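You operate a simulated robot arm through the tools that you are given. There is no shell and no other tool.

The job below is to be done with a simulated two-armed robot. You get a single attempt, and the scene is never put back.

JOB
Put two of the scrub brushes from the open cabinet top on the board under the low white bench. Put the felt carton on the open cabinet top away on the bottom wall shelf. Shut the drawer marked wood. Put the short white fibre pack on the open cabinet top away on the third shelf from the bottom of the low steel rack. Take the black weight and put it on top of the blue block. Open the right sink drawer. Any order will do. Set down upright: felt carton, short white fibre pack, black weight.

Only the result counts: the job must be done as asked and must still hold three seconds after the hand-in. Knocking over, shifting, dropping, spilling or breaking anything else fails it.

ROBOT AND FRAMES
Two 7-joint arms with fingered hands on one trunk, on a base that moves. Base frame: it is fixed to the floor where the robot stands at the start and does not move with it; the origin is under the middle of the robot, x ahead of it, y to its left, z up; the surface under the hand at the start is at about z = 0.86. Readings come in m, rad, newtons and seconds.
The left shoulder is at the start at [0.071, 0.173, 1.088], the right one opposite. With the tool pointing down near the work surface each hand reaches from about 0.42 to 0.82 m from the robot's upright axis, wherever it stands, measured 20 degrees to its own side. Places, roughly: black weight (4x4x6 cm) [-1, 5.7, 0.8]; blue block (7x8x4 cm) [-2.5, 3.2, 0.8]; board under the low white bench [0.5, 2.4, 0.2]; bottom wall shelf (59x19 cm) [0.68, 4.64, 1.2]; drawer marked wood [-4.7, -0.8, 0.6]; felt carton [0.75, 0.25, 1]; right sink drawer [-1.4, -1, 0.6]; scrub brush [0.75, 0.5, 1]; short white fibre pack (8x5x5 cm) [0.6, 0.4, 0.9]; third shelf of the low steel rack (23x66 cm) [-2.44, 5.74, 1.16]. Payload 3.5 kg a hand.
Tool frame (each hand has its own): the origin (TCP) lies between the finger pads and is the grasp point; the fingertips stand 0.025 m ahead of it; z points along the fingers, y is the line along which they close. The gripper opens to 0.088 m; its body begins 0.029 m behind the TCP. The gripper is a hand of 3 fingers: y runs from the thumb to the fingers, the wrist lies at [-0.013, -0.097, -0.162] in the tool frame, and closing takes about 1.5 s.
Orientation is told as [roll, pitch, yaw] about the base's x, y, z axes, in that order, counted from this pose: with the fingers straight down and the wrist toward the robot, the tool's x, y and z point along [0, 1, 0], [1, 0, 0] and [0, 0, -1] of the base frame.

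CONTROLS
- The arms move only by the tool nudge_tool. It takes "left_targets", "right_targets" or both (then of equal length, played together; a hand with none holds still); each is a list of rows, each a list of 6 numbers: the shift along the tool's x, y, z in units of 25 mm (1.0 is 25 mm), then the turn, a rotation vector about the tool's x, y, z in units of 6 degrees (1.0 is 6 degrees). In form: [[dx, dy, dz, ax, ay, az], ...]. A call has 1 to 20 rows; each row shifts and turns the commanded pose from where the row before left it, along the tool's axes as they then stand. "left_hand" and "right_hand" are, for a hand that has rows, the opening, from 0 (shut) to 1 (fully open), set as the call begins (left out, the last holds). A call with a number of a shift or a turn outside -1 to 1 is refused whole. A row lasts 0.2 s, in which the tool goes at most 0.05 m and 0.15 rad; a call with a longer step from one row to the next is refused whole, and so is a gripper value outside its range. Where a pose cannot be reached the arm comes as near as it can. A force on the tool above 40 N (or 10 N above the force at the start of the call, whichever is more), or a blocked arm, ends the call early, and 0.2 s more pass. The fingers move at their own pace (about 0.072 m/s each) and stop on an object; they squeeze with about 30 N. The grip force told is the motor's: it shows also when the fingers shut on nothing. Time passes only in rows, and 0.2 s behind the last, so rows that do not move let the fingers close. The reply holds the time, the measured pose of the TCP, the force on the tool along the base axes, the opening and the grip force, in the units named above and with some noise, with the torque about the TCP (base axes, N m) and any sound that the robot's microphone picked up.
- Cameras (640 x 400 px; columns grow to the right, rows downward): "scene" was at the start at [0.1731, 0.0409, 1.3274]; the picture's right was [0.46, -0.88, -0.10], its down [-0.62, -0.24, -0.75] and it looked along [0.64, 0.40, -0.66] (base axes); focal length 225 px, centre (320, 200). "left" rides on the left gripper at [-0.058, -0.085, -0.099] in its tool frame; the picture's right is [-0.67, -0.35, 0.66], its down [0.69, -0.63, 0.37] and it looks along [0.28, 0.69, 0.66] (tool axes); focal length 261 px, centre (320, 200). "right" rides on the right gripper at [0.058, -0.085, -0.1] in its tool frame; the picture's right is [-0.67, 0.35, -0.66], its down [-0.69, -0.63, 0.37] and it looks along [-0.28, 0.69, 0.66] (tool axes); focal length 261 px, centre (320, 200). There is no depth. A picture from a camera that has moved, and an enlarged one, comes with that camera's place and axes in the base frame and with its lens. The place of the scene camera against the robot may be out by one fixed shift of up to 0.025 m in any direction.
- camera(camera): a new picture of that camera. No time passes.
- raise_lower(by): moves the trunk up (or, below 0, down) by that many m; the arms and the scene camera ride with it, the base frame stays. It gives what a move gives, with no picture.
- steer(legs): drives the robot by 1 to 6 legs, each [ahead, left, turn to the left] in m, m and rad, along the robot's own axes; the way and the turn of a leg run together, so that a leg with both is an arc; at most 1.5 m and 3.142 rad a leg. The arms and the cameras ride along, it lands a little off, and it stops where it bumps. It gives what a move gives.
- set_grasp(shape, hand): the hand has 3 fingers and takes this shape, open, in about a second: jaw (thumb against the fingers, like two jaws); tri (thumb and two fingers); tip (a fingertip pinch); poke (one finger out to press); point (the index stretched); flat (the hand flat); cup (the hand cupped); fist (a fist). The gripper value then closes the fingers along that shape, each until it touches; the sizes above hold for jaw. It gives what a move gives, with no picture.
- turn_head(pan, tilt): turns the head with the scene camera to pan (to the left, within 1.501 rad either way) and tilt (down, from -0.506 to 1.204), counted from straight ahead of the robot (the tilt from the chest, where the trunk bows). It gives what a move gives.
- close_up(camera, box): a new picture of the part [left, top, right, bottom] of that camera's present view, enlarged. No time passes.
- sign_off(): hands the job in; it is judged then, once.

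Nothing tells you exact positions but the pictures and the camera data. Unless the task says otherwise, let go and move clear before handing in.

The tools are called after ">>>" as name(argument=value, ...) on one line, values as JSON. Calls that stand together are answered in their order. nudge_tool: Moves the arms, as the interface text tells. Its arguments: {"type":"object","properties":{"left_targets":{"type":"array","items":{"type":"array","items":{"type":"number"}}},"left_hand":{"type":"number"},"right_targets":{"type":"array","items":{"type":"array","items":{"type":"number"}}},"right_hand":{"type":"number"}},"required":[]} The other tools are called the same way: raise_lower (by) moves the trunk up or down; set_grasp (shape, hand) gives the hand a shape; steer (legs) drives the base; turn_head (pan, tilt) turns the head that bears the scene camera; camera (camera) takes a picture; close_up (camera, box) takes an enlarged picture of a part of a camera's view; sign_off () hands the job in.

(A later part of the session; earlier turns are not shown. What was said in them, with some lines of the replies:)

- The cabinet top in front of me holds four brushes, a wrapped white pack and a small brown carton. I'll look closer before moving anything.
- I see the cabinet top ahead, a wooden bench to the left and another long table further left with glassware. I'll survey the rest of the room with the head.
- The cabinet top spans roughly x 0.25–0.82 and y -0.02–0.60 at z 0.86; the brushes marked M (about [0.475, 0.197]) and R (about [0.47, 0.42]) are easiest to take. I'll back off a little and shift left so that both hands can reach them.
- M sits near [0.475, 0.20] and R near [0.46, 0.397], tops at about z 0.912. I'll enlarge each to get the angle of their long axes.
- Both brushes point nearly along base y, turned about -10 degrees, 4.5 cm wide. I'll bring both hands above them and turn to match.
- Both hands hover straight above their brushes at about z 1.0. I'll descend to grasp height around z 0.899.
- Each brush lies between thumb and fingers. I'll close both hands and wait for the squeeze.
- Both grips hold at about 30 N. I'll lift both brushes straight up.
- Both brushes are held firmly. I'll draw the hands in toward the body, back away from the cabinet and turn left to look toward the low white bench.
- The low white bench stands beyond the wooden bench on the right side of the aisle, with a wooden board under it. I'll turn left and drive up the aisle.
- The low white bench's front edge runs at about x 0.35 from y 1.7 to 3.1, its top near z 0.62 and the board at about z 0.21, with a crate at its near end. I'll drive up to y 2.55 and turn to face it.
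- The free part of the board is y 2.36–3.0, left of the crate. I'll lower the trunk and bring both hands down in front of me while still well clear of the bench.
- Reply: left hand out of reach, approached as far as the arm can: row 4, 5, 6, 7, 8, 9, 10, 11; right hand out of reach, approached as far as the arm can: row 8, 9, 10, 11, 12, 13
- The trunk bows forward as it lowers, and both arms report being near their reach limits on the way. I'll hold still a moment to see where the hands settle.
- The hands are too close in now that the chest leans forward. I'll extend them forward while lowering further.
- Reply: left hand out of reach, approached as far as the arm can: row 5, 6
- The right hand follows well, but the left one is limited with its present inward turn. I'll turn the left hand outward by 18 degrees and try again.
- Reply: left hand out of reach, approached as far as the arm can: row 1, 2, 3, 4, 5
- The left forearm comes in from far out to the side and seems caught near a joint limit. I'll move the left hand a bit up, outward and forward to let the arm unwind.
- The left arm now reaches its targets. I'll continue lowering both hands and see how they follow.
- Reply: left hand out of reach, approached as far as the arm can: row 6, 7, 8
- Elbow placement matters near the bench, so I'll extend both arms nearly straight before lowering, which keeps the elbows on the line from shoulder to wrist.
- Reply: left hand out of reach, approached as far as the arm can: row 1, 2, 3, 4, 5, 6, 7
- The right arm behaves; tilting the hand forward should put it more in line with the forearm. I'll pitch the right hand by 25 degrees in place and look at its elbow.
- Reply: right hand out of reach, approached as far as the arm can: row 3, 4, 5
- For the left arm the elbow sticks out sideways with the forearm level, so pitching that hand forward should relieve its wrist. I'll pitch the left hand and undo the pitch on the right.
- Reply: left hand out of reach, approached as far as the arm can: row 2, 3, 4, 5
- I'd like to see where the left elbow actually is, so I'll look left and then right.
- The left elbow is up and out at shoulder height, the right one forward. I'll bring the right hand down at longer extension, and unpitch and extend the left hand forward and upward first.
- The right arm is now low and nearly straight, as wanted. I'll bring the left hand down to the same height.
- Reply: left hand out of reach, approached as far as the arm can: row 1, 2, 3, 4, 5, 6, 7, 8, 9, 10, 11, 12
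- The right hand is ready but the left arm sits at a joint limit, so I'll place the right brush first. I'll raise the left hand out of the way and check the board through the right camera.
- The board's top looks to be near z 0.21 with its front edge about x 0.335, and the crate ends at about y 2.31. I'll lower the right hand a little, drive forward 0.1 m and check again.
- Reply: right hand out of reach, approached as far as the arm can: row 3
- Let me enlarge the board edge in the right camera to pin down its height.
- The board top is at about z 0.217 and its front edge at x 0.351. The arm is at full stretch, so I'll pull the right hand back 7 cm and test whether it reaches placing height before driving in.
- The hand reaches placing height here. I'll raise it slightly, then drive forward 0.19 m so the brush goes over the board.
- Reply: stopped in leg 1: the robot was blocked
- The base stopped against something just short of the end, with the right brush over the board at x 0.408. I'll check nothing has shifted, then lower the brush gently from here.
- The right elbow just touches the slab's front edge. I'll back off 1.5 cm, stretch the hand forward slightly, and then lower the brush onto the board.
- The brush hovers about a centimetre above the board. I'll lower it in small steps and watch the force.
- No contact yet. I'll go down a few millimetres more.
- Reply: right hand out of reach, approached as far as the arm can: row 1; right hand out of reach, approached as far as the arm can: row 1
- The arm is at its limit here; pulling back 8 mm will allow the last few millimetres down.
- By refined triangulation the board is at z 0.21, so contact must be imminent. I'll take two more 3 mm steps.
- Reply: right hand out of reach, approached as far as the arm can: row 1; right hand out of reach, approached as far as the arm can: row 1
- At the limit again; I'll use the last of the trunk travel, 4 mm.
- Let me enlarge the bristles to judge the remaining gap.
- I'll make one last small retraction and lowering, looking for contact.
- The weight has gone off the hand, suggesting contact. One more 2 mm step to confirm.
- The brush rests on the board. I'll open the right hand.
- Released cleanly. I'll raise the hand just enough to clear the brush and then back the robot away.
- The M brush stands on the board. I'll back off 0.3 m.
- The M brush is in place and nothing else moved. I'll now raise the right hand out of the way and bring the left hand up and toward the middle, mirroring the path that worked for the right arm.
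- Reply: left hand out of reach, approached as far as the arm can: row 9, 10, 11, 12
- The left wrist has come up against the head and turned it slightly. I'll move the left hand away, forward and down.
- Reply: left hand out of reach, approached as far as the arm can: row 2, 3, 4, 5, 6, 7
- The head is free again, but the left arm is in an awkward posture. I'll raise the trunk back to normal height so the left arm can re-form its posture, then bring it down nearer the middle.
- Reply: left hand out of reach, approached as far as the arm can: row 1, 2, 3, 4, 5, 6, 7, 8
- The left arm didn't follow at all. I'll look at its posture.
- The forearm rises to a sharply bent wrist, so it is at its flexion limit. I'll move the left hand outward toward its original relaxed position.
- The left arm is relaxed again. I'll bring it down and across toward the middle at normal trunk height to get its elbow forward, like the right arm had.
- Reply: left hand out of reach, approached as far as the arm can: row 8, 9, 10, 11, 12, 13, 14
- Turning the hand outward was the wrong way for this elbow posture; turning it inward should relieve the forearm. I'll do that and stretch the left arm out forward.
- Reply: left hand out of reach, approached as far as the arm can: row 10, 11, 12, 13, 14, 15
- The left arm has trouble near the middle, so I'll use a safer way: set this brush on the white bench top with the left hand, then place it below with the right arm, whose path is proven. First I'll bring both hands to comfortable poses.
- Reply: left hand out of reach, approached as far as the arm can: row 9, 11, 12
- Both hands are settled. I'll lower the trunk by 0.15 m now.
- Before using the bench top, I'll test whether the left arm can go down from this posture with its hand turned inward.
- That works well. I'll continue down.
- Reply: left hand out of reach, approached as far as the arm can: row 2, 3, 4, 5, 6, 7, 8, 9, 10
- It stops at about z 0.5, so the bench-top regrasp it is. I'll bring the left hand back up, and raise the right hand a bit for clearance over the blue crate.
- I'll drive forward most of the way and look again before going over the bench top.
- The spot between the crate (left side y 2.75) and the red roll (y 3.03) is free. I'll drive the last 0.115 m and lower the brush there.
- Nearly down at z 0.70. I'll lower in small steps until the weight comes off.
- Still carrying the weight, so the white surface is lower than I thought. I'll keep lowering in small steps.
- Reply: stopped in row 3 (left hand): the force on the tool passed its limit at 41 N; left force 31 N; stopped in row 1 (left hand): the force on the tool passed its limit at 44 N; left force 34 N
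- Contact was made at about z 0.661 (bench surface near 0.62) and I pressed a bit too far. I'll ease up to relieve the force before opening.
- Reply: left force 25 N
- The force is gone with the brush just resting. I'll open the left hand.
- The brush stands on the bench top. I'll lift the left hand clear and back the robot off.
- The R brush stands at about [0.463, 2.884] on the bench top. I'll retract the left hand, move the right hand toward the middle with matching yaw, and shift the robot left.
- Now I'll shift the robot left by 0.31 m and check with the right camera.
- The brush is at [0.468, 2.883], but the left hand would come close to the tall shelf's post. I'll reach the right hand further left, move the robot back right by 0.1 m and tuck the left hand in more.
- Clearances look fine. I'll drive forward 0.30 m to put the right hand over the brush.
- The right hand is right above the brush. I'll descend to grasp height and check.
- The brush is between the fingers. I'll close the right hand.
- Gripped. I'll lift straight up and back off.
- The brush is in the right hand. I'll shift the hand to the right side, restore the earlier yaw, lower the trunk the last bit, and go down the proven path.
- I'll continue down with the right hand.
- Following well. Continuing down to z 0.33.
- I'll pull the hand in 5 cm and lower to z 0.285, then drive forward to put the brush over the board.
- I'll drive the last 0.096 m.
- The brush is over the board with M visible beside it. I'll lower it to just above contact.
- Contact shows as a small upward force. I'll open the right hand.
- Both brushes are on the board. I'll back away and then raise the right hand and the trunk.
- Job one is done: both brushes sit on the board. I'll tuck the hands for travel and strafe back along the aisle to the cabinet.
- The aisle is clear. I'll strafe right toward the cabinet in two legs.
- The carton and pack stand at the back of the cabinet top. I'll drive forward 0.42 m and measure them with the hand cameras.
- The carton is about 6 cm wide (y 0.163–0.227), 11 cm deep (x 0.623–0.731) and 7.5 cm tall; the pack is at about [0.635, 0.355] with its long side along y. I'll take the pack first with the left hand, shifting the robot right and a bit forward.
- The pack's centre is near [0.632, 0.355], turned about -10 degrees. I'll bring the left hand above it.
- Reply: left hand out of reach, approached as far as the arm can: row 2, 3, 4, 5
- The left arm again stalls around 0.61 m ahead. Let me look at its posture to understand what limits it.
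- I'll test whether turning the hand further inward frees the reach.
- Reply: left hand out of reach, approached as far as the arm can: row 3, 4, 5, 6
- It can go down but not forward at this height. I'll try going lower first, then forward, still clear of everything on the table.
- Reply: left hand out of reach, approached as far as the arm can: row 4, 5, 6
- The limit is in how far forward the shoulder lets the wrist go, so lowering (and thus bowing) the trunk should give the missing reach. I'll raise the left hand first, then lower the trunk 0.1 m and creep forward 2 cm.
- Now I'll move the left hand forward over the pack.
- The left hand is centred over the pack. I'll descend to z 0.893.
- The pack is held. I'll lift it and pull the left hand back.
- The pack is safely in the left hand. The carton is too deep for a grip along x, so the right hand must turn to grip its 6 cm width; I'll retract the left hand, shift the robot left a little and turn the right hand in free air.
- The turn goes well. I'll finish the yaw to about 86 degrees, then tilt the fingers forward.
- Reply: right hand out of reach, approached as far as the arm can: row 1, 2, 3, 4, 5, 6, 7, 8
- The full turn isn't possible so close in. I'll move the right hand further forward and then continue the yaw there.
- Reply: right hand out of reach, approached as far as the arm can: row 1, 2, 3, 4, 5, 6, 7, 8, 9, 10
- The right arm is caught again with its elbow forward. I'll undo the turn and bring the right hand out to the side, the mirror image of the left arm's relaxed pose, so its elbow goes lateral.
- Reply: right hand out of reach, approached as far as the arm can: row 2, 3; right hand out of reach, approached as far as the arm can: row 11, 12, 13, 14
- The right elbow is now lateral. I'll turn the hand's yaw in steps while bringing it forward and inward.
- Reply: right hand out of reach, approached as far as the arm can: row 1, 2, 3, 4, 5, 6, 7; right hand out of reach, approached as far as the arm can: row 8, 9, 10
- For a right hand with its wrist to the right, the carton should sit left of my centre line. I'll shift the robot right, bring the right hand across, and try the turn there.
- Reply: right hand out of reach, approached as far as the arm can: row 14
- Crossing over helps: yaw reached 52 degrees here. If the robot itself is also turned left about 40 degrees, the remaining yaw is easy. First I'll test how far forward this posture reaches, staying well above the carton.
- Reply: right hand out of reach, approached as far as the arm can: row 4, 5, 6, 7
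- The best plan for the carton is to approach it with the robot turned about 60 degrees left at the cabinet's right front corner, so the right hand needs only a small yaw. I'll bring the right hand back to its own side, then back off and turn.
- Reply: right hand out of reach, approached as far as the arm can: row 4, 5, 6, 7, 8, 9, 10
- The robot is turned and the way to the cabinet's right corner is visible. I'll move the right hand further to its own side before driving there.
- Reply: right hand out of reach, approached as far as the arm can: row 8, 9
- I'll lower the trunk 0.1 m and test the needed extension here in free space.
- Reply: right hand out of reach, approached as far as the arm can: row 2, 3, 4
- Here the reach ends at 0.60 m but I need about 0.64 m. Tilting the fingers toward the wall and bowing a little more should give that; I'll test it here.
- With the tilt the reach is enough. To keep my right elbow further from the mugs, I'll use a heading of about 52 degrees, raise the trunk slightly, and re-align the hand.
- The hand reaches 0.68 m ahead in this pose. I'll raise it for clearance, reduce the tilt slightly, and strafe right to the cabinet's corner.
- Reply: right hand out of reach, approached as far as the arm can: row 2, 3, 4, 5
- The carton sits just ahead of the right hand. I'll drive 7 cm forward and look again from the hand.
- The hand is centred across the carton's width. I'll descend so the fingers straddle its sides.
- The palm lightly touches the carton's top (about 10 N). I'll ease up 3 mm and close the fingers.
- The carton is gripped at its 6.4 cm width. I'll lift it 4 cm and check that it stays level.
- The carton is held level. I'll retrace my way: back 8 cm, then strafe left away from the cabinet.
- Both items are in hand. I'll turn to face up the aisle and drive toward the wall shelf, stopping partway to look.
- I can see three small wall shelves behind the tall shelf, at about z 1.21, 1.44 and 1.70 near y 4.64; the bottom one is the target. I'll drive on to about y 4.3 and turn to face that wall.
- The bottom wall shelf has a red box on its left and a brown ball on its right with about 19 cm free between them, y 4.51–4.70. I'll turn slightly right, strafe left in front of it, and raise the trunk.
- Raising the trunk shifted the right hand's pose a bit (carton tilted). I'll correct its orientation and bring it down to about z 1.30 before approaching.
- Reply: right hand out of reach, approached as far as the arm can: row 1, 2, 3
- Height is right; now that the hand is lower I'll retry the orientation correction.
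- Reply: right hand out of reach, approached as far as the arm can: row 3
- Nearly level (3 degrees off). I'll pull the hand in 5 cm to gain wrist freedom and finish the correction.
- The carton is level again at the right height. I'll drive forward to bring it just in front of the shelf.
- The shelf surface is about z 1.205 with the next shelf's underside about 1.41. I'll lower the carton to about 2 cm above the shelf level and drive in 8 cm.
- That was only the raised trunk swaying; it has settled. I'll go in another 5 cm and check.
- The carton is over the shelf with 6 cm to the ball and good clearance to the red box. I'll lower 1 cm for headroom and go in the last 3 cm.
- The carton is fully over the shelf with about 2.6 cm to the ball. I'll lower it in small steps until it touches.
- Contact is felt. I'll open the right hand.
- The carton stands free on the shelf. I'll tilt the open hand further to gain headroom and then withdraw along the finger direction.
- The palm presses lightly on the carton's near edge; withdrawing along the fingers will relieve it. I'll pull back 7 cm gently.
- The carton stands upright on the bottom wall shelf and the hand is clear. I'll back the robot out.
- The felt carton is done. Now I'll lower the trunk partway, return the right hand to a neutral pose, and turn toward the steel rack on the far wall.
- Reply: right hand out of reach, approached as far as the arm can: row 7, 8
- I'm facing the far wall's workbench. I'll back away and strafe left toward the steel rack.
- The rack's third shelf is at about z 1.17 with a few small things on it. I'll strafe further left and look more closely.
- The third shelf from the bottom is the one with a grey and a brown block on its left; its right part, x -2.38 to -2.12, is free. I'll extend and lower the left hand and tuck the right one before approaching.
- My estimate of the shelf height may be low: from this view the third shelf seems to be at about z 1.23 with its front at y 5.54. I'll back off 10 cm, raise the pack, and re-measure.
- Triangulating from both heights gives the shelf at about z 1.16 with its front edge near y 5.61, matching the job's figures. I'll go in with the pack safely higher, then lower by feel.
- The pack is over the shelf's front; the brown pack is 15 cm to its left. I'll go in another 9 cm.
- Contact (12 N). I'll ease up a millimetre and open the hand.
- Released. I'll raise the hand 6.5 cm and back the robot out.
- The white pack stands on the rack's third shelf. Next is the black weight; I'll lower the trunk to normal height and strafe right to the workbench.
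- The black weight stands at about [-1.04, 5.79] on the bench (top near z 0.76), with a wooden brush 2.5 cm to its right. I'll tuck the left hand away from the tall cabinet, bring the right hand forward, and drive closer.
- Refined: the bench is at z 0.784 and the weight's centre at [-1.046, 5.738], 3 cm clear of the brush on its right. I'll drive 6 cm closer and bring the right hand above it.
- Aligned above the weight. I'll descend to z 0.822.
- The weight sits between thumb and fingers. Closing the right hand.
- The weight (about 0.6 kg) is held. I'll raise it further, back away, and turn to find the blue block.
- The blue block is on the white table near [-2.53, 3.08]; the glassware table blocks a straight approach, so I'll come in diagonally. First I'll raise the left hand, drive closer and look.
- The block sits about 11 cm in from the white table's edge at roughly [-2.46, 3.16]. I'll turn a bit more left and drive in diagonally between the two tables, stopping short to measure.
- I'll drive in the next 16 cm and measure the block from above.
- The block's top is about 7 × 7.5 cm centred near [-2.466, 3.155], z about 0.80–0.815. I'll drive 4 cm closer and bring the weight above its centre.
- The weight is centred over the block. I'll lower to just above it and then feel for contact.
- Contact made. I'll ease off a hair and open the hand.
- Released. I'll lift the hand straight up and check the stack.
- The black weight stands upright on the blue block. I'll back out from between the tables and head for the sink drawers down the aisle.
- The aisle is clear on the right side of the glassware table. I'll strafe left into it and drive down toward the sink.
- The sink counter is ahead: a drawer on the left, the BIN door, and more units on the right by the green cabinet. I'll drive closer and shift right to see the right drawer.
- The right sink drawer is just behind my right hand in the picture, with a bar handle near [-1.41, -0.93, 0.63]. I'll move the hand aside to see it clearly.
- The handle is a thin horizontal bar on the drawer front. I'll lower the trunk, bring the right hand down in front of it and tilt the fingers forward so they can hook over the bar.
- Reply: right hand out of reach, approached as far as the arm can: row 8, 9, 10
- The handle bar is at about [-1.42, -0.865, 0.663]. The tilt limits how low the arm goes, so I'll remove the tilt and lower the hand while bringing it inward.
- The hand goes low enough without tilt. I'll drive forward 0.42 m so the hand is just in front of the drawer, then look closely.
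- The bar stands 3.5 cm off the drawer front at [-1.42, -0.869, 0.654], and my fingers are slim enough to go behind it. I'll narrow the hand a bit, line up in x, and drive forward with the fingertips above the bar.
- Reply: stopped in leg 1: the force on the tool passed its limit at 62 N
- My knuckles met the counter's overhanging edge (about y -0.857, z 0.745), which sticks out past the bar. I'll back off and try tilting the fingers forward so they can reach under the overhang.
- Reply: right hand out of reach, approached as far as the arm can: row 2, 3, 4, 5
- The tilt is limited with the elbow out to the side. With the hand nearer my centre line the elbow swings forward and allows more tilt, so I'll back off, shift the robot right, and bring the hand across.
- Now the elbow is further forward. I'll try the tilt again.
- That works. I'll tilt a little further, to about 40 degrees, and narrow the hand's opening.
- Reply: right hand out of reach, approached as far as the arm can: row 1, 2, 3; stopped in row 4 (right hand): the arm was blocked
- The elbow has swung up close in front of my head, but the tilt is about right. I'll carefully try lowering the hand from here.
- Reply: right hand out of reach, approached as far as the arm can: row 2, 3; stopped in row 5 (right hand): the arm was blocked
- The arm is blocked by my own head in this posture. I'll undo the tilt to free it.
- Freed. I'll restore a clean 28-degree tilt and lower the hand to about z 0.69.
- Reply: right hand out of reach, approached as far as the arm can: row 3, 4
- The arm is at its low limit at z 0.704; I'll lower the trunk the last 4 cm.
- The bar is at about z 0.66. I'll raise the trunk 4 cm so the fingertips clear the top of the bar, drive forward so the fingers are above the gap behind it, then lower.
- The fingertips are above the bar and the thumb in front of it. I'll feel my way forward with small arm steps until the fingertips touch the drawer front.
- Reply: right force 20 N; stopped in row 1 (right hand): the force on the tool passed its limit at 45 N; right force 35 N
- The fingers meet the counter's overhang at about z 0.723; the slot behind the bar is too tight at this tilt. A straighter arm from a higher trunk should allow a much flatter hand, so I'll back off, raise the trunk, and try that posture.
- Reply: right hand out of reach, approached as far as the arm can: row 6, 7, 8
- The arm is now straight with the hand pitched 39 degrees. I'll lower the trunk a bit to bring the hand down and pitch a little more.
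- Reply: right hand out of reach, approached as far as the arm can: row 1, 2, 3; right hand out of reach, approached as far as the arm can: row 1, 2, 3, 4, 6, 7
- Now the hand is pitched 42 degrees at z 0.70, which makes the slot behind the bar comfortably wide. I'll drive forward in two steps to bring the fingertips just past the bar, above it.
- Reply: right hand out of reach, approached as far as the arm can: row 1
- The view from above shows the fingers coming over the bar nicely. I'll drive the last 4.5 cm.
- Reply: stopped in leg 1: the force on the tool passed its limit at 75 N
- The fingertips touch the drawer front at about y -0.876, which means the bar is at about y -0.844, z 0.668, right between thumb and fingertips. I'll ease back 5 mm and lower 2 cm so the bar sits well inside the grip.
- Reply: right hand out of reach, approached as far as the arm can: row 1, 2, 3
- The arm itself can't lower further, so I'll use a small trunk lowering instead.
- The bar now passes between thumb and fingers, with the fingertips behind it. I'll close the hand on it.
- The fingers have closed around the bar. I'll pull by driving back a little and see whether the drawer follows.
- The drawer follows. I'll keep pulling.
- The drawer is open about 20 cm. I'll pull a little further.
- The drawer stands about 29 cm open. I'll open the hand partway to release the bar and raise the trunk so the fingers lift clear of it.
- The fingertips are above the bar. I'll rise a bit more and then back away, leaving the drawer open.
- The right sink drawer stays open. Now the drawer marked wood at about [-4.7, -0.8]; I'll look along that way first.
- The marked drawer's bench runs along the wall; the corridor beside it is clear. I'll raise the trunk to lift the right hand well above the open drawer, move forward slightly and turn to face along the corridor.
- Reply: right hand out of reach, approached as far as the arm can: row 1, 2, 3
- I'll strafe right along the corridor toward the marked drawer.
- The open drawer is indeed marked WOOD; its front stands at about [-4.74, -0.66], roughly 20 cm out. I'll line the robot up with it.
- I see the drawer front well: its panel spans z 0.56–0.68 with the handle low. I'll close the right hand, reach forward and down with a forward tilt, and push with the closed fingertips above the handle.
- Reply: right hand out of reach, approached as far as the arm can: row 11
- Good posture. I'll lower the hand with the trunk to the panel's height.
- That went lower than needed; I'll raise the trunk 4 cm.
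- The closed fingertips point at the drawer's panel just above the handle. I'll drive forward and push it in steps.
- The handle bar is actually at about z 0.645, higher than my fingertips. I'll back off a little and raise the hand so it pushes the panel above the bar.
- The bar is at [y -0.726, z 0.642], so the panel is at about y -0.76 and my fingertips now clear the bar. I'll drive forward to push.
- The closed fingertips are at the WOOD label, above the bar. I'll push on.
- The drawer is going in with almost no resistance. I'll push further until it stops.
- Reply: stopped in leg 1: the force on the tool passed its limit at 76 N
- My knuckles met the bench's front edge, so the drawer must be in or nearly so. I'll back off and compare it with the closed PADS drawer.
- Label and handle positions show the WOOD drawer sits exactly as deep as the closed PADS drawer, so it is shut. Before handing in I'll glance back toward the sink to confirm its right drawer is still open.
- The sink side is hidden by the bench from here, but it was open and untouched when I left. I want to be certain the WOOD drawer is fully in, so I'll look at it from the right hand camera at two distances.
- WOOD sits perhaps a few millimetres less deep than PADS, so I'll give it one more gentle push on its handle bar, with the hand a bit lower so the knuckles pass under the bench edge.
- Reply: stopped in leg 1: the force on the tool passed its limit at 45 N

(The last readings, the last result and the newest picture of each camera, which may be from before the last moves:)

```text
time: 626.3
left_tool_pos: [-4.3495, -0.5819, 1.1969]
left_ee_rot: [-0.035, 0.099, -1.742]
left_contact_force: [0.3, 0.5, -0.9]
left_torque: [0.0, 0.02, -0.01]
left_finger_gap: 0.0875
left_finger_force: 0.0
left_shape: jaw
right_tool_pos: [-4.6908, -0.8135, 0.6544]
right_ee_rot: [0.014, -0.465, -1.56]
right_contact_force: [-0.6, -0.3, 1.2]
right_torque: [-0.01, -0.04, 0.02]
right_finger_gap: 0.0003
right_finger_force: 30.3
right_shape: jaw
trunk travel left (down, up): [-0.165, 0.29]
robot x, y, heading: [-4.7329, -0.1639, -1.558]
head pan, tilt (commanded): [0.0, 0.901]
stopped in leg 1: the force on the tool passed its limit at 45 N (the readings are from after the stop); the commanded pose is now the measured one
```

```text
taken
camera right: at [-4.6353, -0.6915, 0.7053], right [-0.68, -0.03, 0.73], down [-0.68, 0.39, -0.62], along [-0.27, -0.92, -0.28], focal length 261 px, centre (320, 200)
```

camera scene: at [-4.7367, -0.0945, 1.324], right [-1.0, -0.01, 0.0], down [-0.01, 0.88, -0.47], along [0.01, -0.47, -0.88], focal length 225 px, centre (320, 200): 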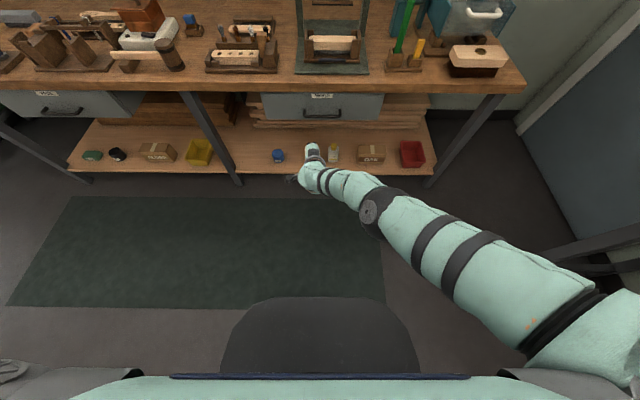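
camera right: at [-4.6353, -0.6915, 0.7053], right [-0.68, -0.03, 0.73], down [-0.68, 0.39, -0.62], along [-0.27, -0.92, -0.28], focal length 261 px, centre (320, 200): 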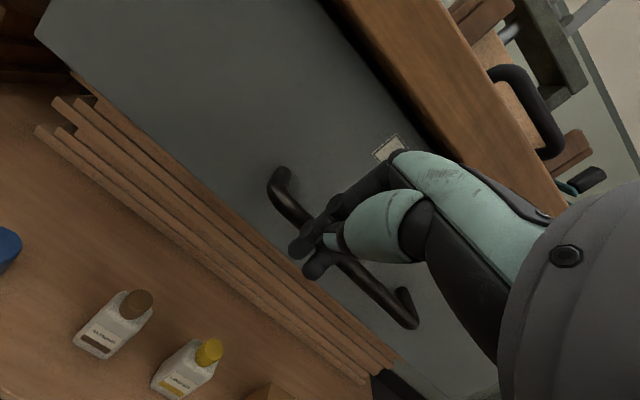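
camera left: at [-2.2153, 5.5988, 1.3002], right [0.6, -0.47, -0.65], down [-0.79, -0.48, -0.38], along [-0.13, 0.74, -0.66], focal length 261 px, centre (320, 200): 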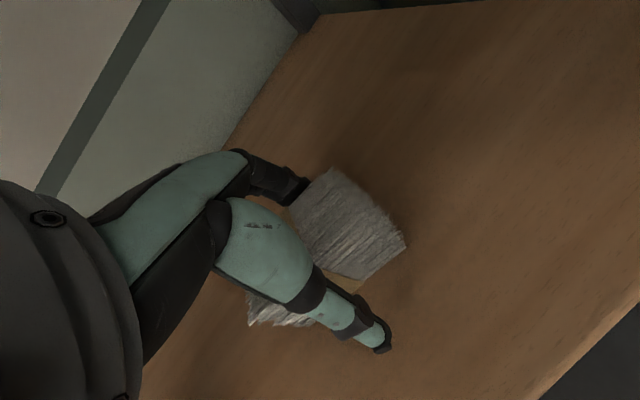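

The handle took the push against a hard stop, so the drawer is fully in. I'll back away and take a last look.

>>> steer(legs=[[-0.25, 0.0, 0.0]])

>>> close_up(camera="scene", box=[230, 70, 410, 140])

>>> close_up(camera="scene", box=[0, 70, 180, 140])

>>> camera(camera="scene")

```text
time: 628.1
left_tool_pos: [-4.3509, -0.3377, 1.1973]
left_ee_rot: [-0.035, 0.1, -1.738]
left_contact_force: [0.5, -0.6, 0.1]
left_torque: [0.0, 0.0, 0.01]
left_finger_gap: 0.0879
left_finger_force: 0.1
left_shape: jaw
right_tool_pos: [-4.6922, -0.5694, 0.6533]
right_ee_rot: [0.011, -0.464, -1.558]
right_contact_force: [-0.1, -0.3, 0.3]
right_torque: [-0.01, 0.02, 0.05]
right_finger_gap: 0.0
right_finger_force: 29.8
right_shape: jaw
trunk travel left (down, up): [-0.165, 0.29]
robot x, y, heading: [-4.7348, 0.0857, -1.558]
head pan, tilt (commanded): [0.0, 0.901]
```

```text
3.56 times, centred on (320, 105) of scene
camera zoom: at [-4.7364, -0.0899, 1.2856], right [-1.0, -0.02, 0.0], down [-0.02, 0.9, -0.43], along [0.01, -0.43, -0.9], focal length 800 px, centre (320, 538)
```

zoom: 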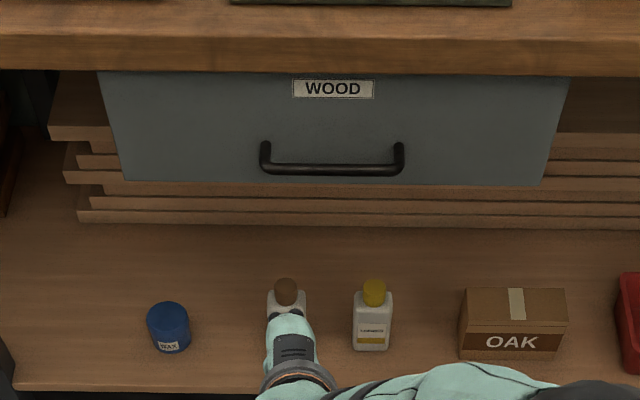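

```text
3.56 times, centred on (90, 105) of scene
camera zoom: at [-4.7364, -0.0899, 1.2856], right [-1.0, -0.02, 0.0], down [-0.02, 0.9, -0.43], along [0.01, -0.43, -0.9], focal length 800 px, centre (1138, 538)
```

zoom: 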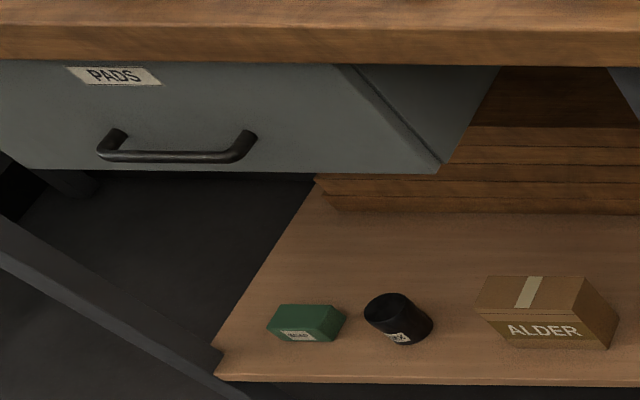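

```text
taken
camera scene: at [-4.7364, -0.0899, 1.2856], right [-1.0, -0.02, 0.0], down [-0.02, 0.9, -0.43], along [0.01, -0.43, -0.9], focal length 225 px, centre (320, 200)
```

scene: 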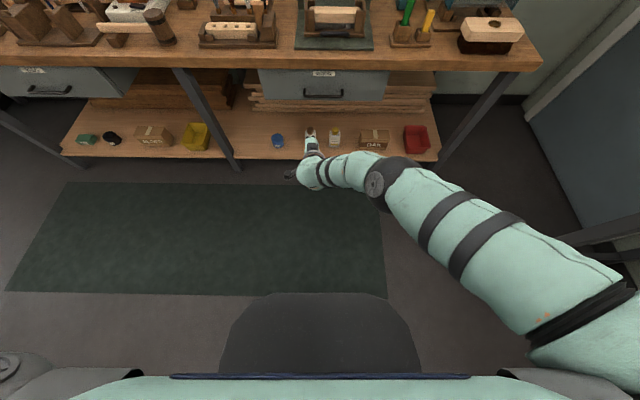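

All six tasks are finished and both hands are empty and clear:
- **Brushes:** two stand on the board under the low white bench.
- **Felt carton:** upright on the bottom wall shelf.
- **White fibre pack:** on the third shelf from the bottom of the low steel rack.
- **Black weight:** upright on the blue block.
- **Right sink drawer:** pulled about 29 cm open.
- **Drawer marked WOOD:** pushed to its stop.

I am handing the job in.

>>> sign_off()

```text
The job is handed in.
```

I've handed the job in with all six parts done as far as I could see; I don't have the verdict.

- **Scrub brushes:** Two of them (marked M and R) stand on the board under the low white bench, to the left of the crate there. I set R briefly on the bench top so I could change hands.
- **Felt carton:** It stands upright on the bottom wall shelf, between the red box and the brown ball.
- **Drawer marked wood:** It is shut. A last push on its handle met a hard stop.
- **Short white fibre pack:** It is on the third shelf from the bottom of the low steel rack, to the right of the brown pack.
- **Black weight:** It stands upright on the blue block, with its base wholly on top.
- **Right sink drawer:** It is open about 29 cm. It was still open when I drove off, but I couldn't see it from where I handed in.

My arm bumped the white bench's front edge, the sink counter edge and the drawer fronts a few times. I saw nothing shift or fall, and both hands were empty and clear at the end.
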